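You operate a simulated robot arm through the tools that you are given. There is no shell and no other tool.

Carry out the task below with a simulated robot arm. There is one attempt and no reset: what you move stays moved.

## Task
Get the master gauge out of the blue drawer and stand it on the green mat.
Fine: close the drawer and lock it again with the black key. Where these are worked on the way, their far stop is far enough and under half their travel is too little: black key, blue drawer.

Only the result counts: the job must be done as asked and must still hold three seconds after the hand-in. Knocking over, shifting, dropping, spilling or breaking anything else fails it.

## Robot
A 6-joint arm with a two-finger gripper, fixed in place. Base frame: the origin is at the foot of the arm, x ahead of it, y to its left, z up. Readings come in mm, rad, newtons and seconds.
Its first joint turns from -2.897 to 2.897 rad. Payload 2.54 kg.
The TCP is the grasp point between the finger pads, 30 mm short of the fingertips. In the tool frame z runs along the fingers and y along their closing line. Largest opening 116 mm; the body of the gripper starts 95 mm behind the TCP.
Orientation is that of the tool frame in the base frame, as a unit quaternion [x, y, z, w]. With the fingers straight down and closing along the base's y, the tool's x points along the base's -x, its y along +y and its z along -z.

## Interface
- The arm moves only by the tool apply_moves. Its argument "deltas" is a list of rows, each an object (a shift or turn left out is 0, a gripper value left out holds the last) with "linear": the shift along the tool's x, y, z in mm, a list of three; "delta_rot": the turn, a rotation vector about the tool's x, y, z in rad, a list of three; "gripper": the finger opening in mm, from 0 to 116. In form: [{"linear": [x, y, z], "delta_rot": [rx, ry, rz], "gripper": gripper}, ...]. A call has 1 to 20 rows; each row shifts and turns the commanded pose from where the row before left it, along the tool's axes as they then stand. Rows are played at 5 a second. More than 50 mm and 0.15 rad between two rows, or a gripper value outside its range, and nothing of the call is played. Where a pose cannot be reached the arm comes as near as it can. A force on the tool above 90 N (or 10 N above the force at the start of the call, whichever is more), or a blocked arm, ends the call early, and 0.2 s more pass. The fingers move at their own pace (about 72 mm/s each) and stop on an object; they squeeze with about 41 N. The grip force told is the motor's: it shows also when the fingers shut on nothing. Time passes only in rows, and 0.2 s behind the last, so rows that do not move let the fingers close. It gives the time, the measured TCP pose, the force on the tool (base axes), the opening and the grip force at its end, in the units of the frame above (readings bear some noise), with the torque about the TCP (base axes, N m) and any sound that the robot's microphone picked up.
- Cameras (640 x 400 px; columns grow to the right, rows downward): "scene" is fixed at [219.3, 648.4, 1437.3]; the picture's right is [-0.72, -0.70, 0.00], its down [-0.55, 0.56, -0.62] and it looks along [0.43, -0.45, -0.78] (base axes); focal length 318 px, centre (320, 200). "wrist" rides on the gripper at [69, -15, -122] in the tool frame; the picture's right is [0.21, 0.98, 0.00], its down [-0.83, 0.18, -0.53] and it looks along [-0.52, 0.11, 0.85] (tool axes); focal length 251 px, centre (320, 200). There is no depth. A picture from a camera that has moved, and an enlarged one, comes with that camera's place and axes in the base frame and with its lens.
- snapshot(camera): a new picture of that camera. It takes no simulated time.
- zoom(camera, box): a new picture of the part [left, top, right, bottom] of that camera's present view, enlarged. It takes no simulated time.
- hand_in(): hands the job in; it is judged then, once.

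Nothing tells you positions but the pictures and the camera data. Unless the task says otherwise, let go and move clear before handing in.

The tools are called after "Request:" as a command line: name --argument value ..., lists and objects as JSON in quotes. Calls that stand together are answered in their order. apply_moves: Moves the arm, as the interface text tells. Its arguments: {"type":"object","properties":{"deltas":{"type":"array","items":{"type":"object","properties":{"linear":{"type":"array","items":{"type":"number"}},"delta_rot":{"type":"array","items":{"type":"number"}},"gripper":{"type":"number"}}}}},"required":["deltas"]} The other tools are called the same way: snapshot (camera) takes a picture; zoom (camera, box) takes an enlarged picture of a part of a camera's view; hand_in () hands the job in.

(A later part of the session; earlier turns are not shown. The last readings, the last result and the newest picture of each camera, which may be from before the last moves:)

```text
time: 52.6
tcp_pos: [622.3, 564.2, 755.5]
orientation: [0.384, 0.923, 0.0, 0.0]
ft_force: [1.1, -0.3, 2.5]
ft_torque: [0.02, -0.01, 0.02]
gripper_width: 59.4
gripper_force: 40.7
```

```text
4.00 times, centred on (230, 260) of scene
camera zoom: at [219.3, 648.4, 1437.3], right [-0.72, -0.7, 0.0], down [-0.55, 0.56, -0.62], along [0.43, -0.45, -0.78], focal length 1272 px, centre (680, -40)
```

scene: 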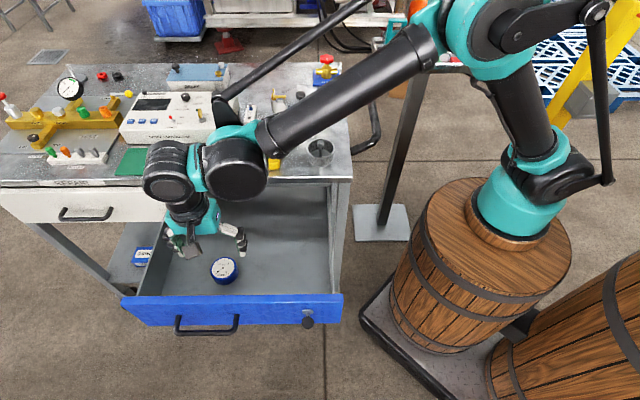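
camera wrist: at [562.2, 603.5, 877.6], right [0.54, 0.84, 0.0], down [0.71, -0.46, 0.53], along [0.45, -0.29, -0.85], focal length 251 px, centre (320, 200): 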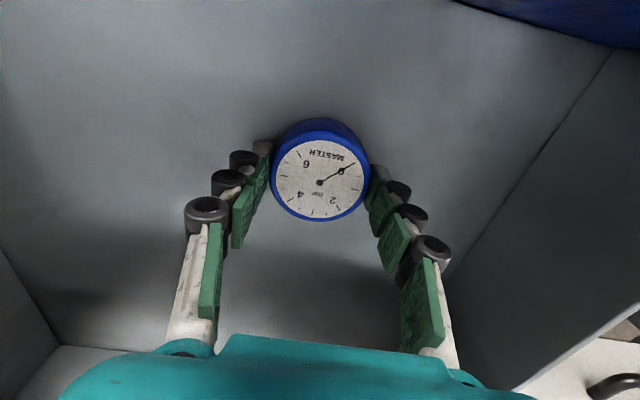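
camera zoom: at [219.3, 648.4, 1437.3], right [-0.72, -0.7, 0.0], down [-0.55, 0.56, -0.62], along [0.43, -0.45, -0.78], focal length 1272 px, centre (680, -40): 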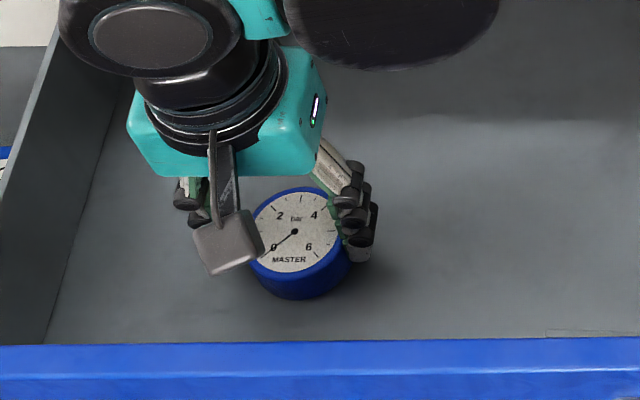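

The gauge is gripped (59.4 mm, 41 N). I'll lift it slowly and check it holds.

Request:
apply_moves --deltas '[{"linear": [0, 0, -10]}, {"linear": [0, 0, -20]}, {"linear": [0, 0, -30]}, {"linear": [0, 0, -35]}, {"linear": [0, 0, -35]}, {"linear": [0, 0, -35]}, {"linear": [0, 0, -35]}, {}]'

Request:
snapshot --camera "wrist"

Request:
snapshot --camera "scene"

```text
time: 54.4
tcp_pos: [621.6, 563.7, 954.9]
orientation: [0.384, 0.924, 0.0, 0.0]
ft_force: [0.5, -0.4, -1.1]
ft_torque: [0.0, 0.03, -0.03]
gripper_width: 39.9
gripper_force: 0.2
```

```text
taken
camera wrist: at [562.5, 603.4, 1076.9], right [0.54, 0.84, 0.0], down [0.71, -0.46, 0.53], along [0.45, -0.29, -0.85], focal length 251 px, centre (320, 200)
```

wrist: 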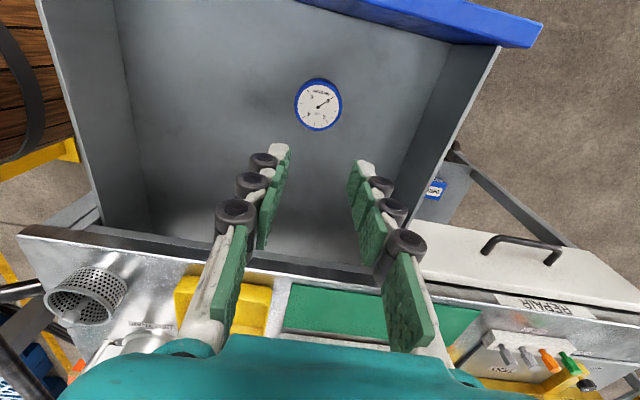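

```text
taken
```

scene: 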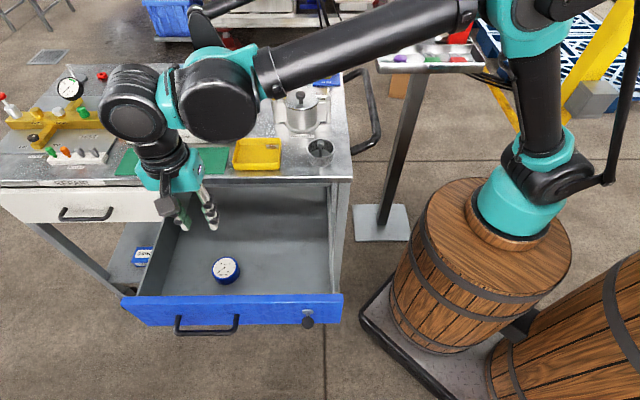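

The gauge did not come up — the fingers slipped off and it still lies in the drawer. I'll check that it hasn't moved and work out why the grip failed.

Request:
zoom --camera "scene" --box '[193, 249, 257, 289]'

Request:
zoom --camera "wrist" --box '[272, 77, 368, 137]'

```text
10.00 times, centred on (225, 269) of scene
camera zoom: at [219.3, 648.4, 1437.3], right [-0.72, -0.7, 0.0], down [-0.55, 0.56, -0.62], along [0.43, -0.45, -0.78], focal length 3179 px, centre (1270, -490)
```

zoom: 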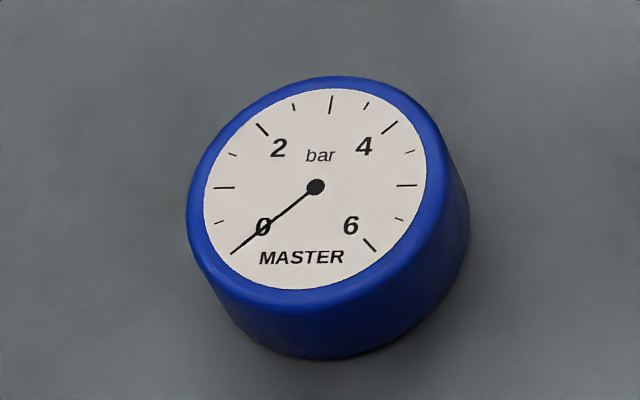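

```text
6.67 times, centred on (320, 107) of wrist
camera zoom: at [562.5, 603.4, 1076.9], right [0.54, 0.84, 0.0], down [0.71, -0.46, 0.53], along [0.45, -0.29, -0.85], focal length 1676 px, centre (320, 820)
```

zoom: 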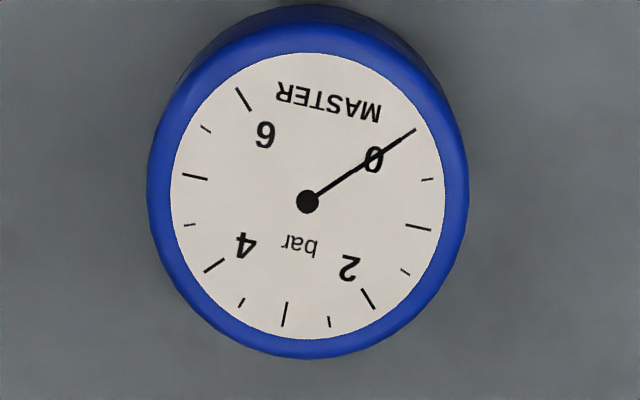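

The gauge just slid ~3 mm sideways as the fingers centred on it, then they slipped off as I lifted. I'll retry with a lower grip, commanding full closure, and lift in tiny steps while reading the load.

Request:
apply_moves --deltas '[{"linear": [0, -1.5, 40], "gripper": 100}, {"linear": [0, 0, 45]}, {"linear": [0, 0, 45]}, {"linear": [0, 0, 40]}, {"linear": [0, 0, 20]}, {"linear": [0, 0, 6]}, {"linear": [0, 0, 3]}, {}]'

Request:
snapshot --camera "wrist"

```text
time: 56.2
tcp_pos: [620.4, 564.5, 757.6]
orientation: [0.383, 0.924, 0.0, 0.0]
ft_force: [0.0, 0.4, 0.6]
ft_torque: [0.01, 0.0, -0.01]
gripper_width: 100.3
gripper_force: 0.1
```

```text
taken
camera wrist: at [561.7, 602.8, 879.1], right [0.54, 0.84, 0.0], down [0.71, -0.46, 0.53], along [0.45, -0.29, -0.85], focal length 251 px, centre (320, 200)
```

wrist: 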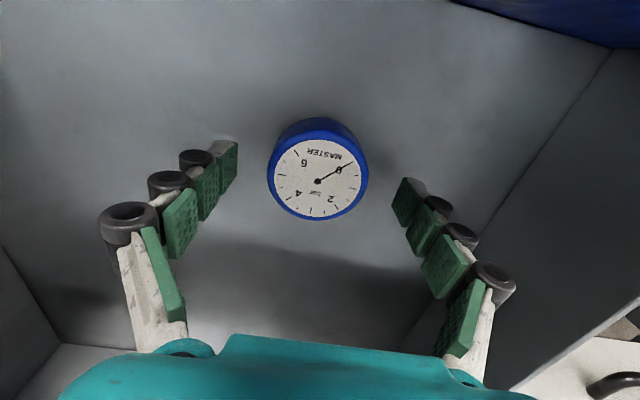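

I'll feel for the floor with small downward steps.

Request:
apply_moves --deltas '[{"linear": [0, 0, 2]}, {"linear": [0, 0, 2]}, {"linear": [0, 0, 1.5]}, {}]'

```text
time: 57.2
tcp_pos: [621.7, 562.3, 752.3]
orientation: [0.383, 0.924, 0.0, 0.0]
ft_force: [-0.5, 0.0, -0.7]
ft_torque: [0.02, 0.0, 0.01]
gripper_width: 100.1
gripper_force: 0.0
```

Request:
apply_moves --deltas '[{"linear": [0, 0, 1.5]}, {"linear": [0, 0, 1.5]}, {"linear": [0, 0, 1.5]}, {}]'

Request:
zoom --camera "scene" --box '[180, 220, 276, 280]'

```text
time: 58.2
tcp_pos: [620.1, 564.4, 747.1]
orientation: [0.383, 0.924, 0.0, 0.0]
ft_force: [0.1, -0.6, 0.2]
ft_torque: [0.02, 0.0, 0.02]
gripper_width: 99.9
gripper_force: 0.0
```

```text
6.67 times, centred on (228, 250) of scene
camera zoom: at [219.3, 648.4, 1437.3], right [-0.72, -0.7, 0.0], down [-0.55, 0.56, -0.62], along [0.43, -0.45, -0.78], focal length 2120 px, centre (933, -133)
```

zoom: 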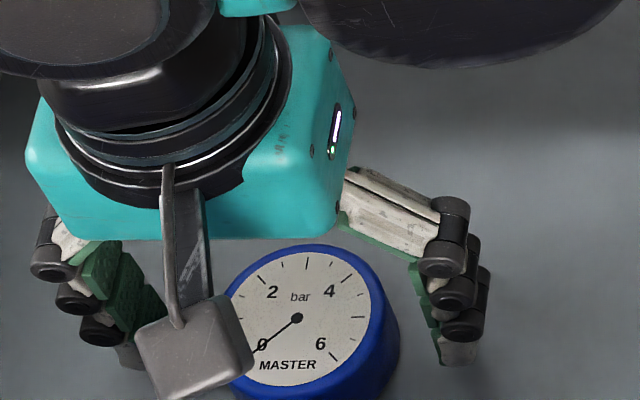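

No floor contact yet at tip z≈717, so the gauge sits lower than I estimated — the earlier grip only caught its upper edge. I'll keep descending in small steps.

Request:
apply_moves --deltas '[{"linear": [0, 0, 1.5]}, {"linear": [0, 0, 1.5]}, {"linear": [0, 0, 1.5]}, {}]'

Request:
snapshot --camera "wrist"

```text
time: 59.2
tcp_pos: [620.4, 563.6, 742.6]
orientation: [0.383, 0.924, 0.0, 0.0]
ft_force: [0.0, 0.8, 0.4]
ft_torque: [-0.01, -0.02, -0.02]
gripper_width: 100.0
gripper_force: 0.1
```

```text
taken
camera wrist: at [561.2, 602.4, 864.6], right [0.54, 0.84, 0.0], down [0.71, -0.46, 0.53], along [0.45, -0.29, -0.85], focal length 251 px, centre (320, 200)
```

wrist: 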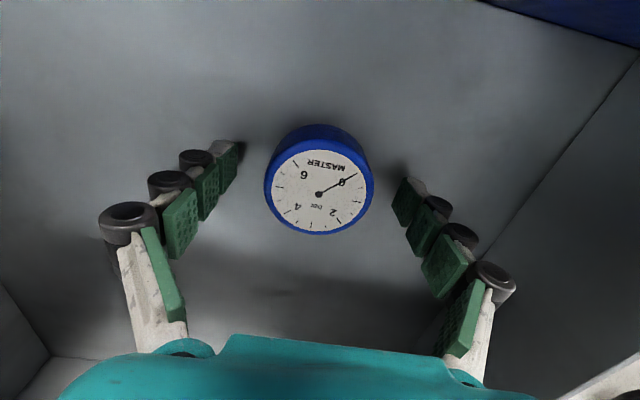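

Still no contact; tips at z≈713. A few more small steps.

Request:
apply_moves --deltas '[{"linear": [0, 0, 1.5]}, {"linear": [0, 0, 1.5]}, {}]'

Request:
zoom --camera "wrist" --box '[220, 100, 420, 225]'

```text
time: 60.0
tcp_pos: [620.6, 563.2, 739.0]
orientation: [0.383, 0.924, 0.0, 0.0]
ft_force: [-0.3, -0.6, 0.1]
ft_torque: [0.05, -0.04, 0.0]
gripper_width: 100.1
gripper_force: 0.0
```

```text
3.20 times, centred on (320, 162) of wrist
camera zoom: at [561.5, 602.5, 861.4], right [0.54, 0.84, 0.0], down [0.71, -0.46, 0.53], along [0.45, -0.29, -0.85], focal length 805 px, centre (320, 320)
```

zoom: 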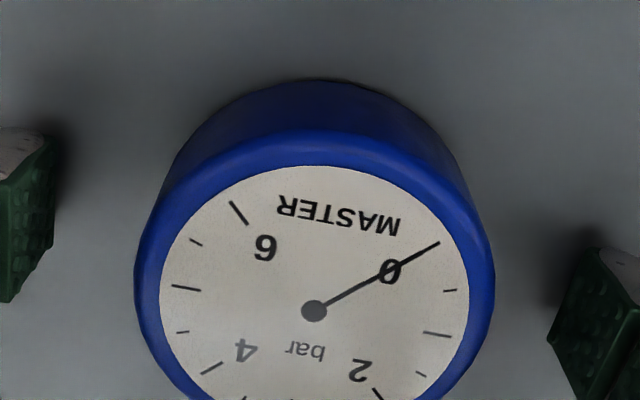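

Best estimate now: gauge base z≈708, top z≈738, centre n≈-43. Tips are just above the floor, so I'll shift 2.5 mm inward and close fully.

Request:
apply_moves --deltas '[{"linear": [-2.5, 0, -1]}, {"gripper": 75}, {"gripper": 66}, {"gripper": 40}, {"gripper": 30}, {"gripper": 20}, {"gripper": 20}, {}]'

Request:
snapshot --camera "wrist"

```text
time: 61.8
tcp_pos: [621.6, 560.1, 742.9]
orientation: [0.382, 0.924, 0.001, 0.001]
ft_force: [-1.2, -1.6, 84.7]
ft_torque: [-1.0, 1.02, -0.02]
gripper_width: 61.1
gripper_force: 41.5
```

```text
taken
camera wrist: at [561.8, 599.7, 865.3], right [0.54, 0.84, 0.0], down [0.71, -0.46, 0.54], along [0.45, -0.29, -0.84], focal length 251 px, centre (320, 200)
```

wrist: 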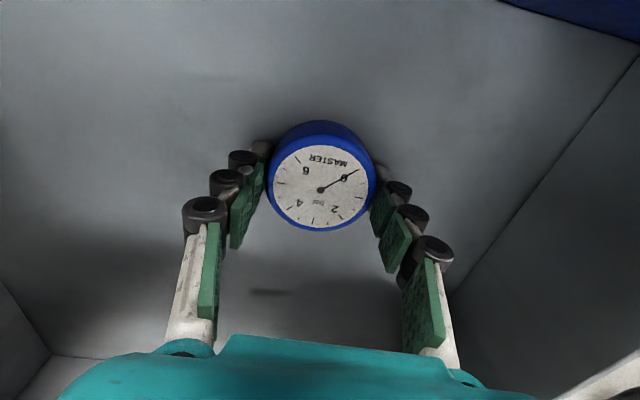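

Closing swung the tips down onto the floor (85 N). I'll raise 3 mm to relieve this while keeping the grip.

Request:
apply_moves --deltas '[{"linear": [0, 0, -1.5]}, {"linear": [0, 0, -1.5]}, {}]'

```text
time: 62.6
tcp_pos: [621.1, 560.9, 743.3]
orientation: [0.384, 0.923, 0.0, 0.001]
ft_force: [-11.6, -11.4, 28.7]
ft_torque: [-0.51, 0.57, -0.02]
gripper_width: 60.6
gripper_force: 40.8
```

Request:
apply_moves --deltas '[{"linear": [0, 0, -1]}, {"linear": [0, 0, -1]}, {}]'

Request:
apply_moves --deltas '[{"linear": [0, 0, -1.5]}, {"linear": [0, 0, -1.5]}, {}]'

Request:
snapshot --camera "wrist"

```text
time: 63.4
tcp_pos: [622.8, 561.8, 744.3]
orientation: [0.383, 0.924, 0.001, 0.0]
ft_force: [0.5, -0.7, -0.4]
ft_torque: [-0.01, 0.0, 0.0]
gripper_width: 60.7
gripper_force: 41.2
```

```text
time: 64.2
tcp_pos: [621.5, 562.6, 749.0]
orientation: [0.384, 0.923, 0.0, -0.001]
ft_force: [1.2, 0.4, -2.6]
ft_torque: [-0.01, 0.03, -0.01]
gripper_width: 60.8
gripper_force: 40.9
```

```text
taken
camera wrist: at [562.5, 600.7, 870.1], right [0.54, 0.84, 0.0], down [0.71, -0.46, 0.53], along [0.45, -0.29, -0.85], focal length 251 px, centre (320, 200)
```

wrist: 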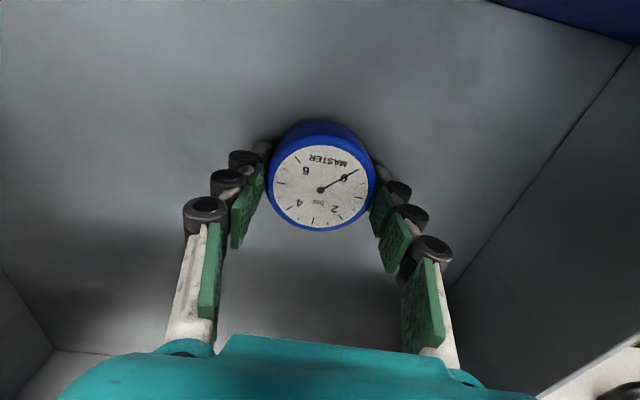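

The gauge is now lifting with the gripper (about 2.6 N load). I'll raise it further, gently, and check.

Request:
apply_moves --deltas '[{"linear": [0, 0, -4]}, {"linear": [0, 0, -6]}, {"linear": [0, 0, -10]}, {"linear": [0, 0, -10]}, {}]'

Request:
snapshot --camera "wrist"

Request:
zoom --camera "scene" --box '[150, 200, 310, 300]'

```text
time: 65.4
tcp_pos: [623.5, 562.2, 780.2]
orientation: [0.384, 0.923, -0.001, 0.0]
ft_force: [-0.2, -0.4, -2.7]
ft_torque: [-0.02, 0.01, -0.02]
gripper_width: 60.4
gripper_force: 41.0
```

```text
taken
camera wrist: at [564.3, 601.4, 900.7], right [0.54, 0.84, 0.0], down [0.71, -0.46, 0.53], along [0.45, -0.29, -0.85], focal length 251 px, centre (320, 200)
```

wrist: 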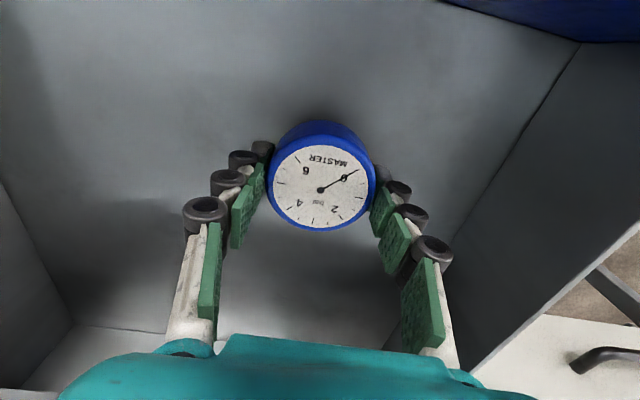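

```text
4.00 times, centred on (230, 250) of scene
camera zoom: at [219.3, 648.4, 1437.3], right [-0.72, -0.7, 0.0], down [-0.55, 0.56, -0.62], along [0.43, -0.45, -0.78], focal length 1272 px, centre (680, 0)
```

zoom: 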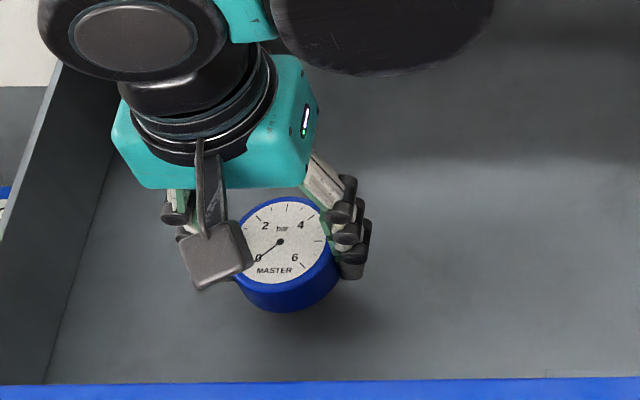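

The gauge is securely held and clear of the floor. I'll raise it well above the table.

Request:
apply_moves --deltas '[{"linear": [0, 0, -20]}, {"linear": [0, 0, -30]}, {"linear": [0, 0, -30]}, {"linear": [0, 0, -30]}, {"linear": [0, 0, -30]}, {"linear": [0, 0, -30]}, {"linear": [0, 0, -20]}, {}]'

Request:
snapshot --camera "wrist"

Request:
snapshot --camera "scene"

```text
time: 67.2
tcp_pos: [623.3, 561.5, 967.5]
orientation: [0.383, 0.924, 0.0, 0.0]
ft_force: [0.4, -0.4, -1.3]
ft_torque: [-0.03, -0.04, -0.05]
gripper_width: 60.5
gripper_force: 40.9
```

```text
taken
camera wrist: at [563.9, 600.5, 1089.3], right [0.54, 0.84, 0.0], down [0.71, -0.46, 0.53], along [0.45, -0.29, -0.85], focal length 251 px, centre (320, 200)
```

wrist: 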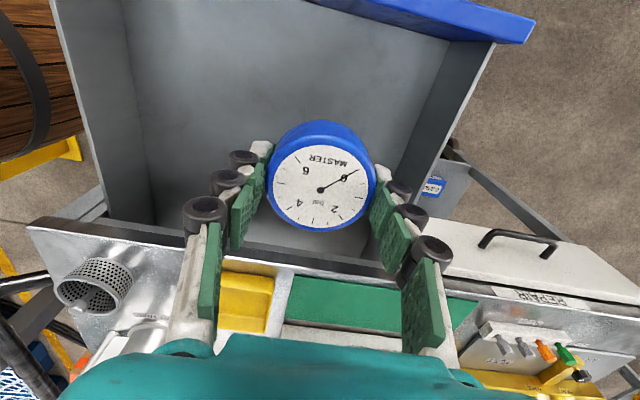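

```text
taken
```

scene: 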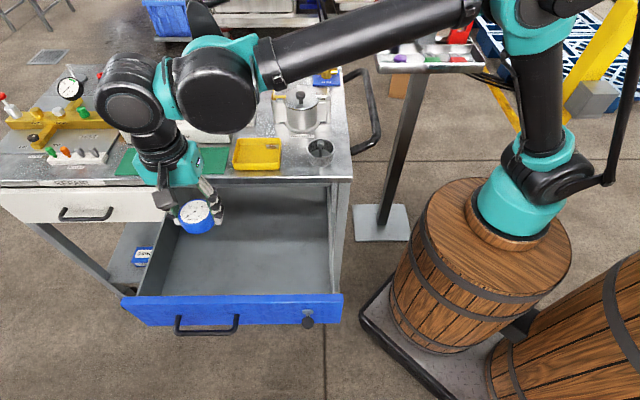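

Gauge is held above the drawer. I'll measure the mat's near-right corner from this view.

Request:
zoom --camera "wrist" --box '[220, 240, 420, 365]'

```text
3.20 times, centred on (320, 302) of wrist
camera zoom: at [563.9, 600.5, 1089.3], right [0.54, 0.84, 0.0], down [0.71, -0.46, 0.53], along [0.45, -0.29, -0.85], focal length 805 px, centre (320, -128)
```

zoom: 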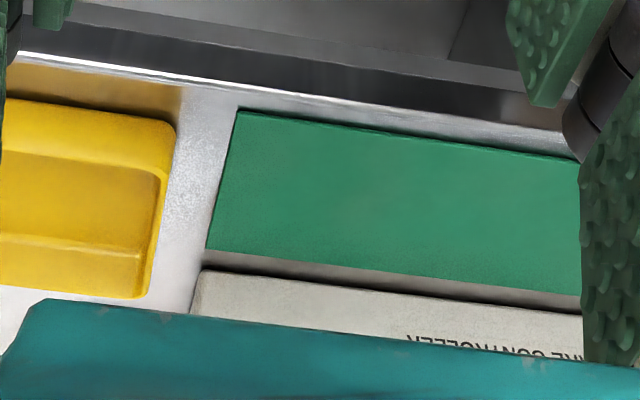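

The mat's right edge is at e≈845, spanning n≈-245 to -343. I'll carry the gauge over to about (e=895, n=-294), staying high.

Request:
apply_moves --deltas '[{"linear": [-15, 4, 0]}, {"linear": [-25, 6, 0]}, {"linear": [-25, 6, 0]}, {"linear": [-25, 6, 0]}, {"linear": [-25, 6, 0]}, {"linear": [-25, 6, 0]}, {"linear": [-25, 6, 0]}, {"linear": [-25, 6, 0]}, {"linear": [-25, 6, 0]}, {"linear": [-20, 3, 0]}, {"linear": [-15, 2, 0]}, {}]'

Request:
snapshot --camera "wrist"

Request:
snapshot --camera "scene"

```text
time: 69.8
tcp_pos: [838.4, 425.9, 969.7]
orientation: [0.383, 0.924, 0.0, 0.001]
ft_force: [0.5, 1.0, -2.1]
ft_torque: [0.01, 0.0, 0.0]
gripper_width: 60.2
gripper_force: 40.9
```

```text
taken
camera wrist: at [779.2, 463.3, 1090.2], right [0.54, 0.84, 0.0], down [0.71, -0.46, 0.53], along [0.45, -0.29, -0.85], focal length 251 px, centre (320, 200)
```

wrist: 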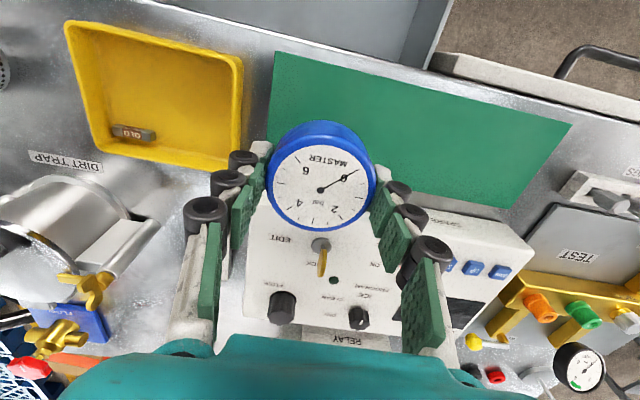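

```text
taken
```

scene: 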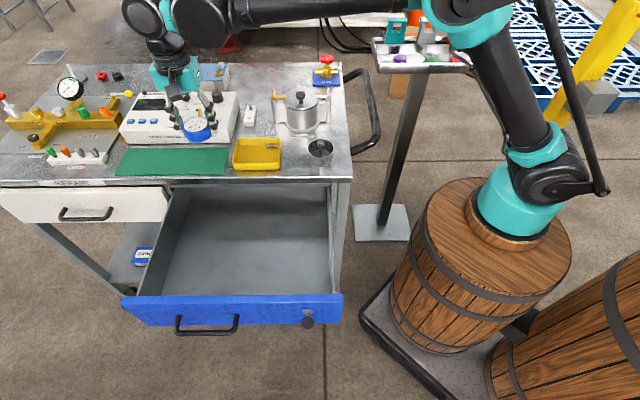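

Over the mat now. The overhead view puts the mat centre line at n≈-286; I'll shift slightly for margin from the tray and descend toward the surface.

Request:
apply_moves --deltas '[{"linear": [6, 8, 0]}, {"linear": [0, 0, 15]}, {"linear": [0, 0, 15]}, {"linear": [0, 0, 15]}, {"linear": [0, 0, 12]}, {"linear": [0, 0, 8]}, {}]'

Request:
snapshot --camera "wrist"

Request:
zoom --camera "scene" --box '[120, 60, 280, 190]'

```text
time: 71.4
tcp_pos: [841.5, 435.7, 904.6]
orientation: [0.383, 0.924, 0.0, 0.0]
ft_force: [0.3, -0.1, -3.3]
ft_torque: [-0.02, 0.01, -0.02]
gripper_width: 60.4
gripper_force: 41.1
```

```text
taken
camera wrist: at [781.6, 475.1, 1025.7], right [0.54, 0.84, 0.0], down [0.71, -0.46, 0.53], along [0.45, -0.29, -0.85], focal length 251 px, centre (320, 200)
```

wrist: 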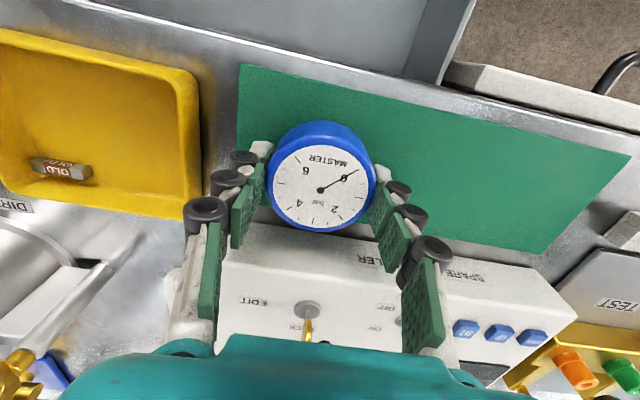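

```text
3.08 times, centred on (200, 125) of scene
camera zoom: at [219.3, 648.4, 1437.3], right [-0.72, -0.7, 0.0], down [-0.55, 0.56, -0.62], along [0.43, -0.45, -0.78], focal length 978 px, centre (689, 431)
```

zoom: 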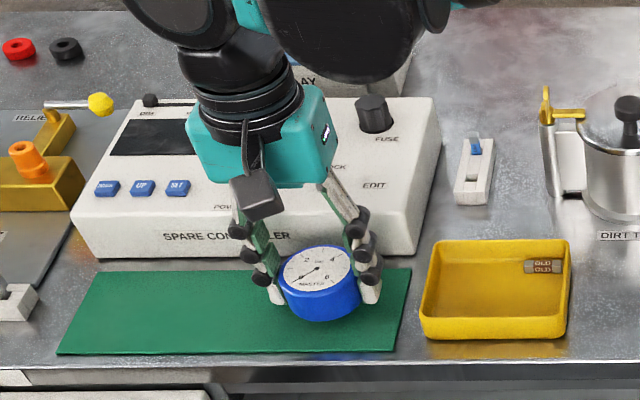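

The gauge hovers just above the mat. I'll lower in small steps until I feel contact.

Request:
apply_moves --deltas '[{"linear": [0, 0, 2.5]}, {"linear": [0, 0, 2.5]}, {"linear": [0, 0, 2]}, {"linear": [0, 0, 2]}, {}]'

Request:
zoom --camera "scene" --box '[168, 125, 264, 185]'

```text
time: 72.6
tcp_pos: [841.5, 436.9, 895.5]
orientation: [0.384, 0.924, 0.0, 0.001]
ft_force: [-0.9, 0.4, -2.0]
ft_torque: [-0.01, 0.03, 0.0]
gripper_width: 60.2
gripper_force: 41.3
```

```text
6.67 times, centred on (216, 155) of scene
camera zoom: at [219.3, 648.4, 1437.3], right [-0.72, -0.7, 0.0], down [-0.55, 0.56, -0.62], along [0.43, -0.45, -0.78], focal length 2120 px, centre (1013, 500)
```

zoom: 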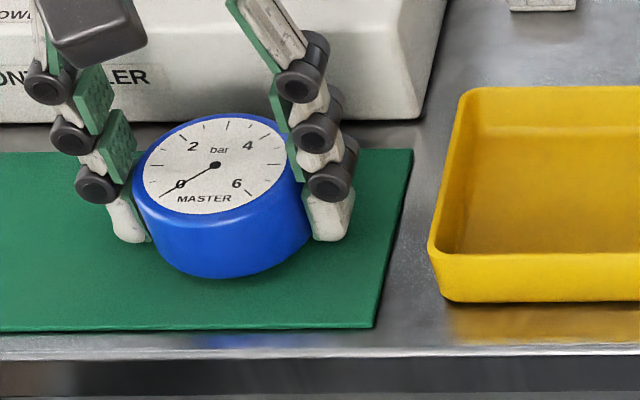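

Request:
apply_moves --deltas '[{"linear": [0, 0, 1.5]}, {"linear": [0, 0, 1.5]}, {"linear": [0, 0, 1]}, {}]'

```text
time: 73.6
tcp_pos: [841.2, 435.2, 890.7]
orientation: [0.384, 0.923, 0.0, 0.0]
ft_force: [0.0, -0.1, -1.4]
ft_torque: [0.02, 0.01, 0.03]
gripper_width: 60.6
gripper_force: 42.1
```

Request:
apply_moves --deltas '[{"linear": [0, 0, 1]}, {"linear": [0, 0, 1]}, {}]'

Request:
zoom --camera "scene" --box '[168, 125, 264, 185]'

```text
time: 74.4
tcp_pos: [840.0, 434.9, 890.7]
orientation: [0.383, 0.924, 0.001, 0.001]
ft_force: [10.7, 10.2, 31.8]
ft_torque: [-0.33, 0.33, 0.0]
gripper_width: 60.8
gripper_force: 41.0
```

```text
6.67 times, centred on (216, 155) of scene
camera zoom: at [219.3, 648.4, 1437.3], right [-0.72, -0.7, 0.0], down [-0.55, 0.56, -0.62], along [0.43, -0.45, -0.78], focal length 2120 px, centre (1013, 500)
```

zoom: 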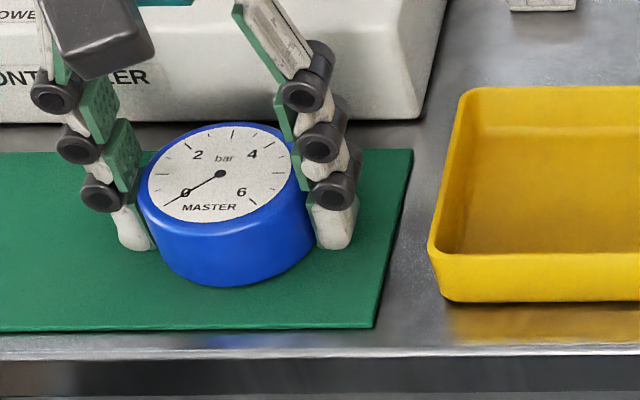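

Contact felt (32 N). I'll ease up 1 mm and open the fingers to release the gauge.

Request:
apply_moves --deltas '[{"linear": [0, 0, -0.8]}, {}, {"gripper": 64}, {"gripper": 68}, {"gripper": 74}, {}]'

Request:
zoom --camera "scene" --box '[168, 125, 264, 185]'

Request:
snapshot --camera "wrist"

```text
time: 75.8
tcp_pos: [841.9, 434.6, 888.9]
orientation: [0.383, 0.924, 0.0, 0.0]
ft_force: [-0.6, -0.1, 0.4]
ft_torque: [0.02, -0.02, -0.03]
gripper_width: 73.9
gripper_force: 0.0
```

```text
6.67 times, centred on (216, 155) of scene
camera zoom: at [219.3, 648.4, 1437.3], right [-0.72, -0.7, 0.0], down [-0.55, 0.56, -0.62], along [0.43, -0.45, -0.78], focal length 2120 px, centre (1013, 500)
```

zoom: 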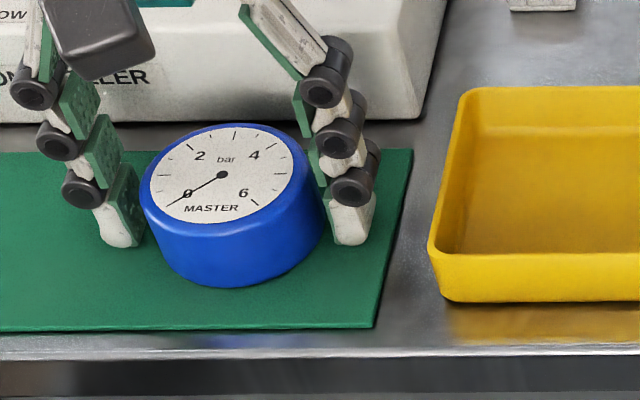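

```text
taken
camera wrist: at [781.7, 473.7, 1011.7], right [0.54, 0.84, 0.0], down [0.71, -0.46, 0.53], along [0.45, -0.29, -0.85], focal length 251 px, centre (320, 200)
```

wrist: 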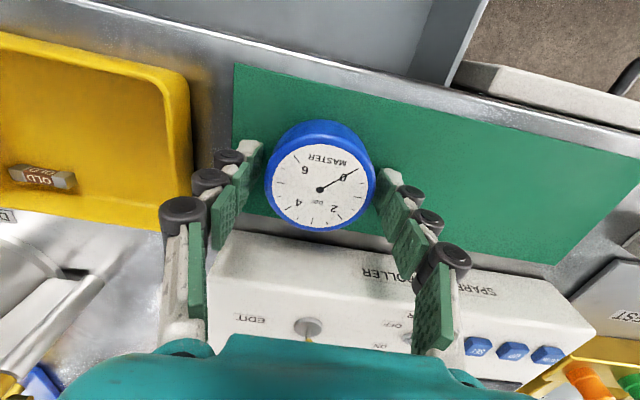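

The gauge stands face-up on the mat and is free. I'll raise straight up, clear of it, and close the fingers.

Request:
apply_moves --deltas '[{"linear": [0, 0, -8]}, {"linear": [0, 0, -15]}, {"linear": [0, 0, -25]}, {"linear": [0, 0, -35]}, {"linear": [0, 0, -35]}, {}]'

Request:
snapshot --camera "scene"

Request:
snapshot --camera "wrist"

```text
time: 77.2
tcp_pos: [840.6, 435.0, 1008.2]
orientation: [0.384, 0.923, -0.001, 0.0]
ft_force: [0.6, -0.5, -0.9]
ft_torque: [-0.02, 0.0, 0.02]
gripper_width: 74.0
gripper_force: 0.0
```

```text
taken
```

scene: 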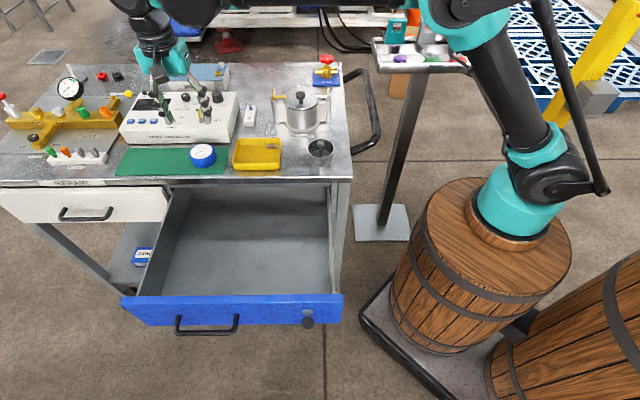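

```text
taken
camera wrist: at [780.7, 474.2, 1130.0], right [0.54, 0.84, 0.0], down [0.71, -0.46, 0.53], along [0.45, -0.29, -0.85], focal length 251 px, centre (320, 200)
```

wrist: 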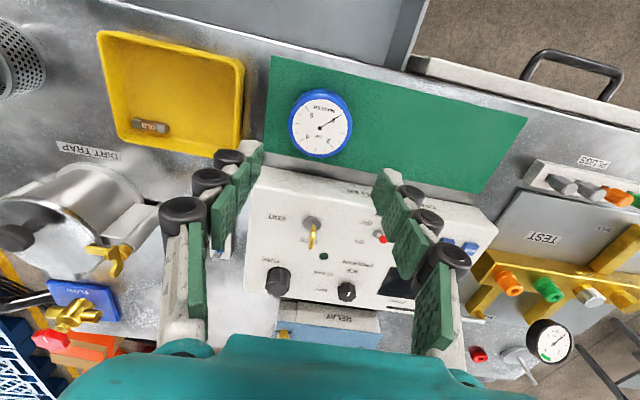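

The gauge stands on the mat. Now I'll move outward past the open drawer's front, fingers closed, to push it shut between key and handle.

Request:
apply_moves --deltas '[{"linear": [30, -12, 0]}, {"linear": [43, -18.6, 0]}, {"linear": [43, -18.6, 0]}, {"linear": [43, -18.6, 0], "gripper": 0}, {"linear": [43, -18.6, 0]}, {"linear": [43, -18.6, 0]}, {"linear": [43, -18.6, 0]}, {"linear": [43, -18.6, 0]}, {"linear": [43, -18.6, 0]}, {"linear": [43, -18.6, 0]}, {"linear": [25, -8, 0]}, {}]'

Request:
snapshot --camera "wrist"

Request:
snapshot --camera "scene"

```text
time: 79.8
tcp_pos: [395.2, 614.9, 1008.4]
orientation: [0.383, 0.924, -0.001, 0.0]
ft_force: [0.3, -0.9, 0.5]
ft_torque: [0.01, 0.02, -0.02]
gripper_width: 0.1
gripper_force: 28.6
```

```text
taken
camera wrist: at [335.6, 653.5, 1130.0], right [0.54, 0.84, 0.0], down [0.71, -0.46, 0.53], along [0.45, -0.29, -0.85], focal length 251 px, centre (320, 200)
```

wrist: 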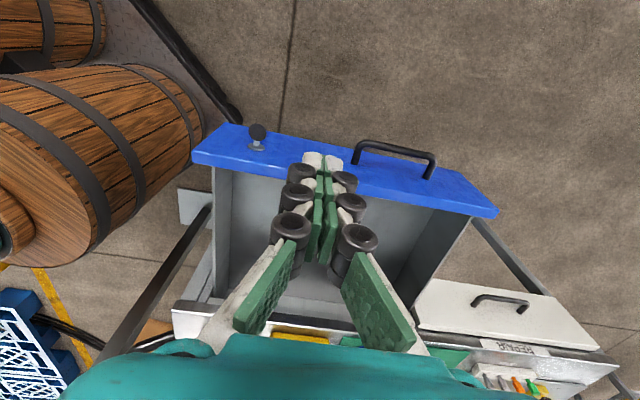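

```text
taken
```

scene: 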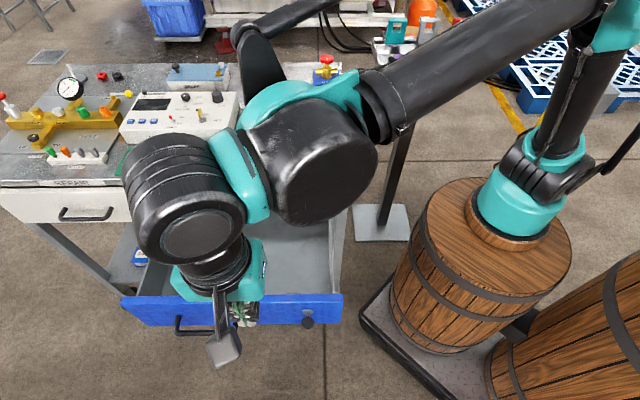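

The drawer face is at n≈78. I'll descend in front of it (between key and handle) and approach the face.

Request:
apply_moves --deltas '[{"linear": [0, 0, 45]}, {"linear": [0, 0, 45]}, {"linear": [0, 0, 45]}, {"linear": [0, 0, 45]}, {"linear": [0, 0, 33]}, {"linear": [-25, 0, 0]}, {"linear": [-20, 0, 0]}, {"linear": [-8, 0, 0]}, {}]'

Request:
snapshot --camera "wrist"

Request:
zoom --camera "scene" --box '[150, 230, 350, 355]'

```text
time: 81.8
tcp_pos: [434.5, 577.9, 794.0]
orientation: [0.383, 0.924, -0.001, 0.0]
ft_force: [1.0, 0.1, -1.1]
ft_torque: [-0.01, -0.05, 0.03]
gripper_width: 0.3
gripper_force: 28.8
```

```text
taken
camera wrist: at [374.8, 616.9, 916.5], right [0.54, 0.84, 0.0], down [0.71, -0.46, 0.53], along [0.45, -0.29, -0.85], focal length 251 px, centre (320, 200)
```

wrist: 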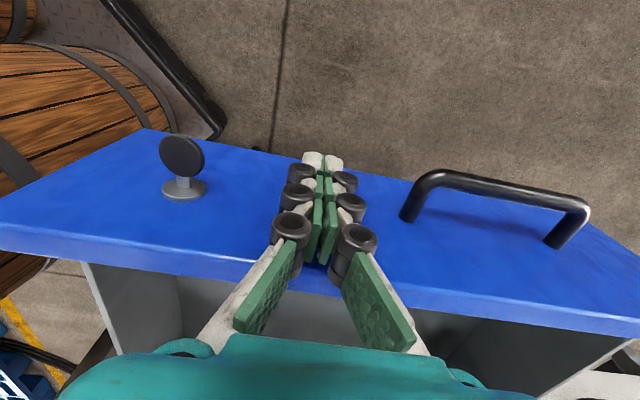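

```text
3.20 times, centred on (250, 292) of scene
camera zoom: at [219.3, 648.4, 1437.3], right [-0.72, -0.7, 0.0], down [-0.55, 0.56, -0.62], along [0.43, -0.45, -0.78], focal length 1017 px, centre (544, -96)
```

zoom: 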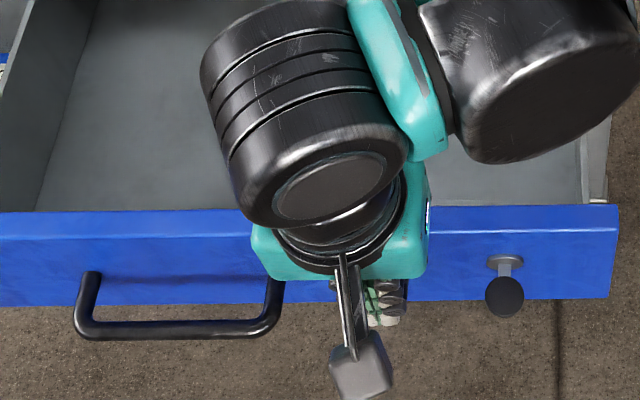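

I'm just in front of the drawer face. I'll push it inward steadily.

Request:
apply_moves --deltas '[{"linear": [-5, 0, 0]}, {"linear": [-5, 0, 0]}, {"linear": [-8, 0, 0]}, {"linear": [-10, 0, 0]}, {"linear": [-12, 0, 0]}, {"linear": [-12, 0, 0]}, {"linear": [-12, 0, 0]}, {"linear": [-12, 0, 0]}, {"linear": [-12, 0, 0]}, {"linear": [-12, 0, 0]}, {"linear": [-12, 0, 0]}, {"linear": [-12, 0, 0]}, {"linear": [-12, 0, 0]}, {"linear": [-12, 0, 0]}, {"linear": [-10, 0, 0]}, {"linear": [-6, 0, 0]}, {"linear": [-3, 0, 0]}, {}]'

Request:
snapshot --camera "scene"

Request:
snapshot --camera "wrist"

```text
time: 85.6
tcp_pos: [552.6, 460.1, 795.1]
orientation: [0.384, 0.923, 0.0, 0.001]
ft_force: [-0.5, 1.3, 0.8]
ft_torque: [0.02, -0.04, 0.0]
gripper_width: 0.0
gripper_force: 28.7
```

```text
taken
```

scene: 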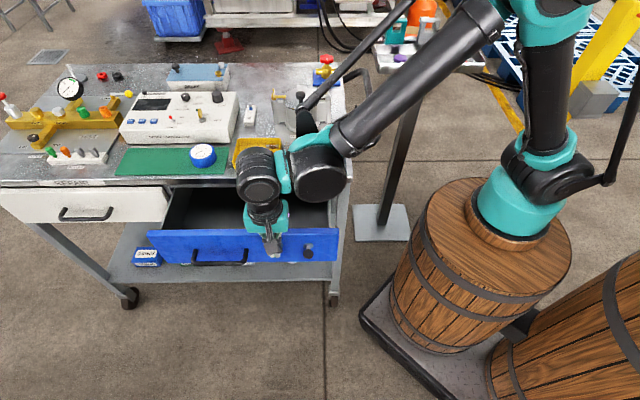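

```text
taken
camera wrist: at [492.7, 498.7, 916.7], right [0.54, 0.84, 0.0], down [0.71, -0.46, 0.53], along [0.45, -0.29, -0.84], focal length 251 px, centre (320, 200)
```

wrist: 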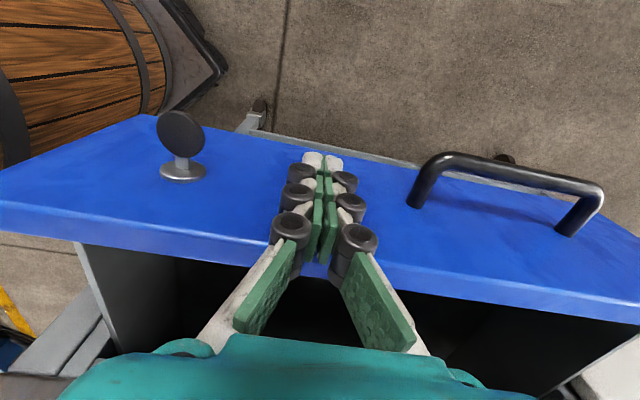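

The drawer follows; about 129 mm remain. I'll push on and slow near the end.

Request:
apply_moves --deltas '[{"linear": [-8, 0, 0]}, {"linear": [-12, 0, 0]}, {"linear": [-12, 0, 0]}, {"linear": [-12, 0, 0]}, {"linear": [-12, 0, 0]}, {"linear": [-12, 0, 0]}, {"linear": [-12, 0, 0]}, {"linear": [-10, 0, 0]}, {"linear": [-8, 0, 0]}, {"linear": [-6, 0, 0]}, {"linear": [-4, 0, 0]}, {"linear": [-3, 0, 0]}, {"linear": [-3, 0, 0]}, {}]'

Request:
zoom --camera "scene" --box '[150, 150, 350, 275]'

```text
time: 88.6
tcp_pos: [632.4, 378.4, 795.2]
orientation: [0.384, 0.923, 0.0, 0.0]
ft_force: [0.0, -0.4, -0.9]
ft_torque: [0.0, 0.03, 0.02]
gripper_width: 0.0
gripper_force: 28.7
```

```text
3.20 times, centred on (250, 212) of scene
camera zoom: at [219.3, 648.4, 1437.3], right [-0.72, -0.7, 0.0], down [-0.55, 0.56, -0.62], along [0.43, -0.45, -0.78], focal length 1017 px, centre (544, 160)
```

zoom: 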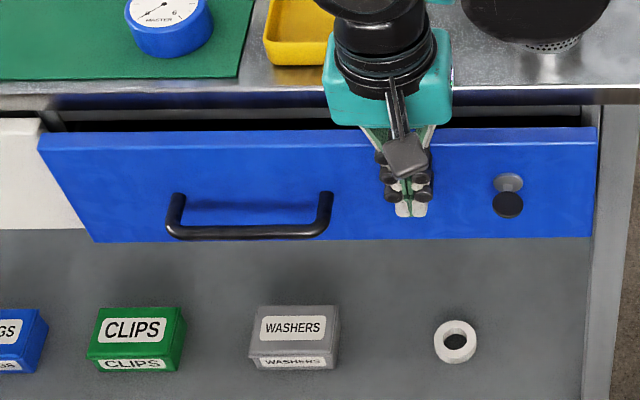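

Request:
apply_moves --deltas '[{"linear": [-2.5, 0, 0]}, {"linear": [-2.5, 0, 0]}, {"linear": [-2.5, 0, 0]}, {"linear": [-2, 0, 0]}, {"linear": [-2, 0, 0]}, {}]'

Request:
zoom --camera "scene" --box '[150, 150, 350, 275]'

```text
time: 90.0
tcp_pos: [640.3, 370.8, 795.1]
orientation: [0.384, 0.923, 0.0, 0.0]
ft_force: [-0.9, 2.7, -0.6]
ft_torque: [0.06, 0.03, 0.01]
gripper_width: 0.0
gripper_force: 29.0
```

```text
3.20 times, centred on (250, 212) of scene
camera zoom: at [219.3, 648.4, 1437.3], right [-0.72, -0.7, 0.0], down [-0.55, 0.56, -0.62], along [0.43, -0.45, -0.78], focal length 1017 px, centre (544, 160)
```

zoom: 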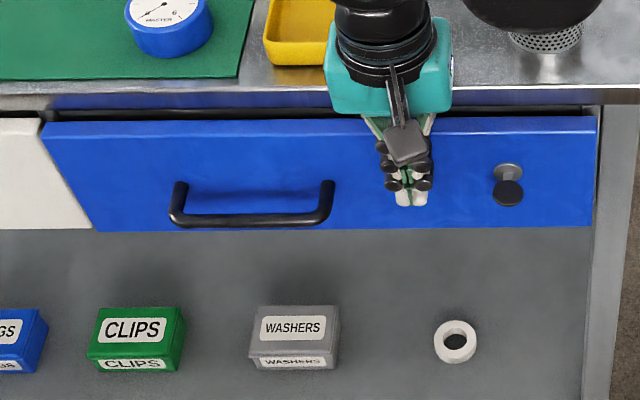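

Request:
apply_moves --deltas '[{"linear": [-1.5, 0, 0]}, {"linear": [-1.5, 0, 0]}, {"linear": [-1.5, 0, 0]}, {}]'

Request:
zoom --camera "scene" --box '[250, 170, 346, 230]'

```text
time: 91.0
tcp_pos: [644.8, 367.5, 795.7]
orientation: [0.383, 0.924, 0.0, 0.0]
ft_force: [-2.2, 3.7, -0.7]
ft_torque: [0.1, 0.06, 0.02]
gripper_width: 6.1
gripper_force: 28.7
```

```text
6.67 times, centred on (298, 200) of scene
camera zoom: at [219.3, 648.4, 1437.3], right [-0.72, -0.7, 0.0], down [-0.55, 0.56, -0.62], along [0.43, -0.45, -0.78], focal length 2120 px, centre (467, 200)
```

zoom: 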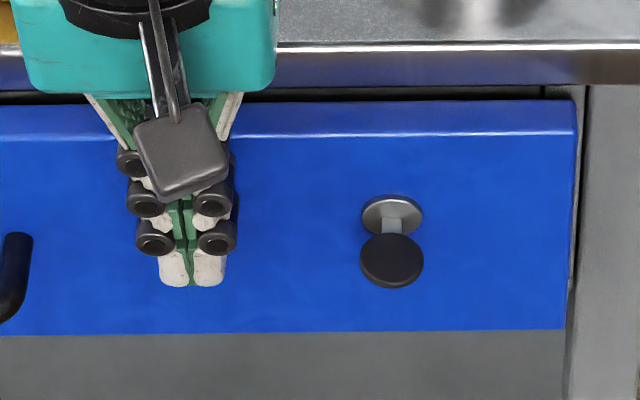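

Request:
apply_moves --deltas '[{"linear": [-1.5, 0, 0]}, {"linear": [-1.5, 0, 0]}, {}]'

Request:
zoom --camera "scene" --box '[250, 170, 346, 230]'

```text
time: 91.8
tcp_pos: [642.6, 366.6, 794.0]
orientation: [0.383, 0.924, 0.0, -0.001]
ft_force: [-28.5, 28.6, -15.3]
ft_torque: [-0.33, -0.67, -0.02]
gripper_width: 5.9
gripper_force: 28.9
```

```text
6.67 times, centred on (298, 200) of scene
camera zoom: at [219.3, 648.4, 1437.3], right [-0.72, -0.7, 0.0], down [-0.55, 0.56, -0.62], along [0.43, -0.45, -0.78], focal length 2120 px, centre (467, 200)
```

zoom: 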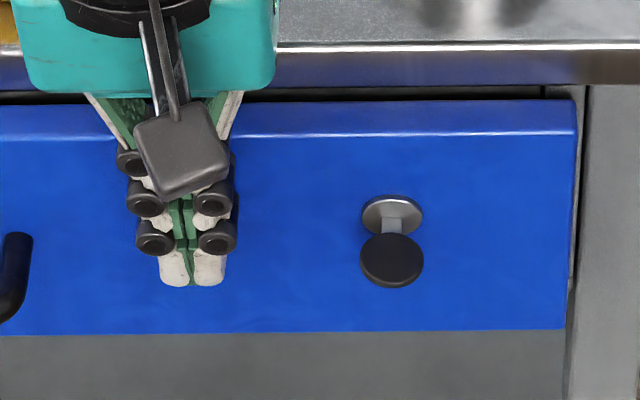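

The drawer is firmly shut (40 N at the stop). I'll back off, rise, and move to the right-hand half of the key's bow to turn it back.

Request:
apply_moves --deltas '[{"linear": [4, 0, 0]}, {"linear": [15, 0, -10], "gripper": 15}, {"linear": [20, 0, -30], "gripper": 0}, {"linear": [20, -20, -15]}, {}]'

Request:
snapshot --camera "wrist"

Request:
zoom --camera "scene" --box '[250, 150, 346, 230]'

```text
time: 93.0
tcp_pos: [589.6, 394.3, 849.5]
orientation: [0.384, 0.923, -0.001, 0.0]
ft_force: [0.6, 0.1, -0.8]
ft_torque: [-0.04, -0.01, 0.02]
gripper_width: 0.0
gripper_force: 28.9
```

```text
taken
camera wrist: at [530.2, 434.3, 970.2], right [0.54, 0.84, 0.0], down [0.71, -0.46, 0.53], along [0.45, -0.29, -0.84], focal length 251 px, centre (320, 200)
```

wrist: 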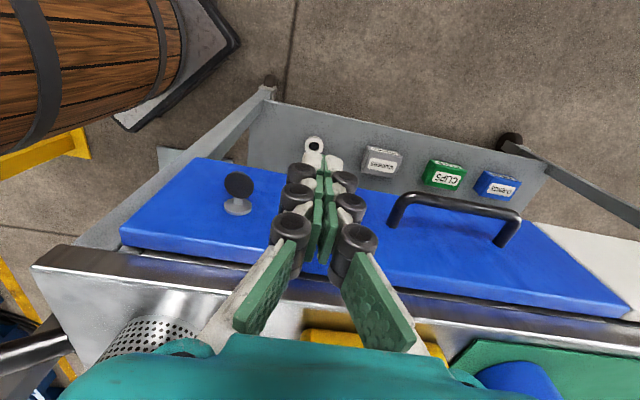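

```text
5.00 times, centred on (298, 190) of scene
camera zoom: at [219.3, 648.4, 1437.3], right [-0.72, -0.7, 0.0], down [-0.55, 0.56, -0.62], along [0.43, -0.45, -0.78], focal length 1590 px, centre (430, 250)
```

zoom: 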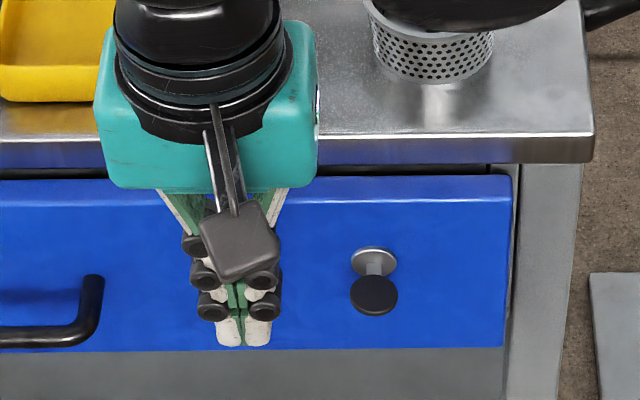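

I'll move above the right half of the flat bow.

Request:
apply_moves --deltas '[{"linear": [-14, -38, 0]}, {"linear": [-15, -37.5, 0]}, {"linear": [-15, 0, 0]}, {"linear": [0, 0, 15]}, {"linear": [0, 0, 10]}, {}]'

Request:
zoom --camera "wrist" --box '[270, 110, 398, 190]'

Request:
zoom --camera "scene" --box '[276, 180, 340, 220]'

```text
time: 94.4
tcp_pos: [566.9, 310.1, 825.8]
orientation: [0.383, 0.924, 0.0, 0.0]
ft_force: [0.0, 0.1, 0.5]
ft_torque: [0.0, 0.0, 0.0]
gripper_width: 0.0
gripper_force: 28.8
```

```text
5.00 times, centred on (334, 150) of wrist
camera zoom: at [508.1, 348.9, 947.1], right [0.54, 0.84, 0.0], down [0.71, -0.46, 0.53], along [0.45, -0.29, -0.85], focal length 1257 px, centre (250, 450)
```

zoom: 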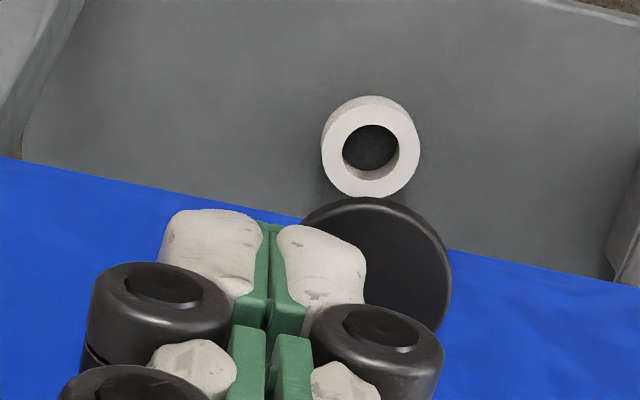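

```text
10.00 times, centred on (308, 200) of scene
camera zoom: at [219.3, 648.4, 1437.3], right [-0.72, -0.7, 0.0], down [-0.55, 0.56, -0.62], along [0.43, -0.45, -0.78], focal length 3179 px, centre (440, 200)
```

zoom: 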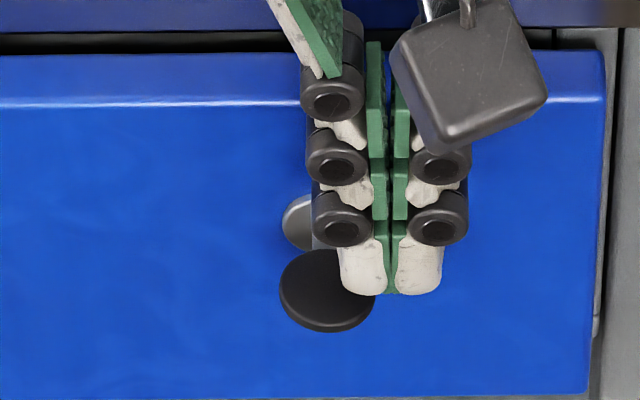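

Tips overlap the right part of the bow. Pressing down in small steps.

Request:
apply_moves --deltas '[{"linear": [0, 0, 3]}, {"linear": [0, 0, 3]}, {"linear": [0, 0, 2.5]}, {"linear": [0, 0, 2.5]}, {"linear": [0, 0, 2.5]}, {}]'

Request:
zoom --camera "scene" --box '[276, 180, 340, 220]'

Request:
zoom --camera "wrist" --box '[270, 110, 398, 190]'

```text
time: 95.8
tcp_pos: [567.6, 308.6, 811.5]
orientation: [0.383, 0.924, 0.0, 0.0]
ft_force: [-0.7, 1.1, 4.0]
ft_torque: [0.06, 0.03, 0.02]
gripper_width: 0.0
gripper_force: 28.5
```

```text
10.00 times, centred on (308, 200) of scene
camera zoom: at [219.3, 648.4, 1437.3], right [-0.72, -0.7, 0.0], down [-0.55, 0.56, -0.62], along [0.43, -0.45, -0.78], focal length 3179 px, centre (440, 200)
```

zoom: 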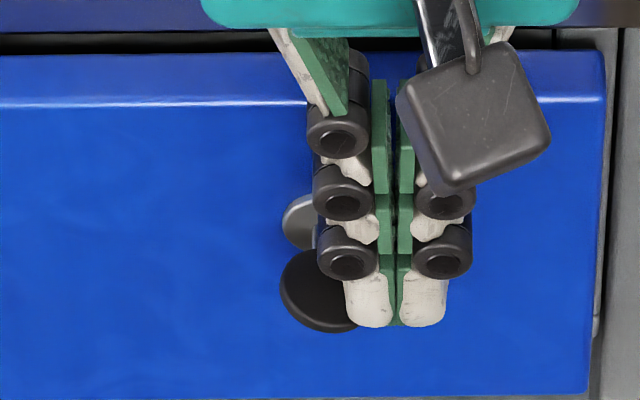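

```text
5.00 times, centred on (334, 150) of wrist
camera zoom: at [507.7, 347.8, 933.0], right [0.54, 0.84, 0.0], down [0.71, -0.46, 0.53], along [0.45, -0.29, -0.85], focal length 1257 px, centre (250, 450)
```

zoom: 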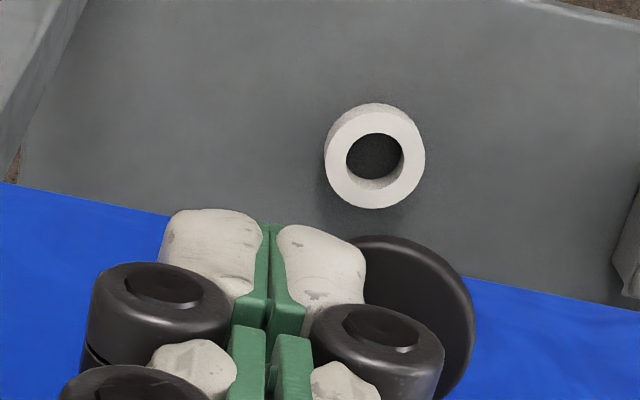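

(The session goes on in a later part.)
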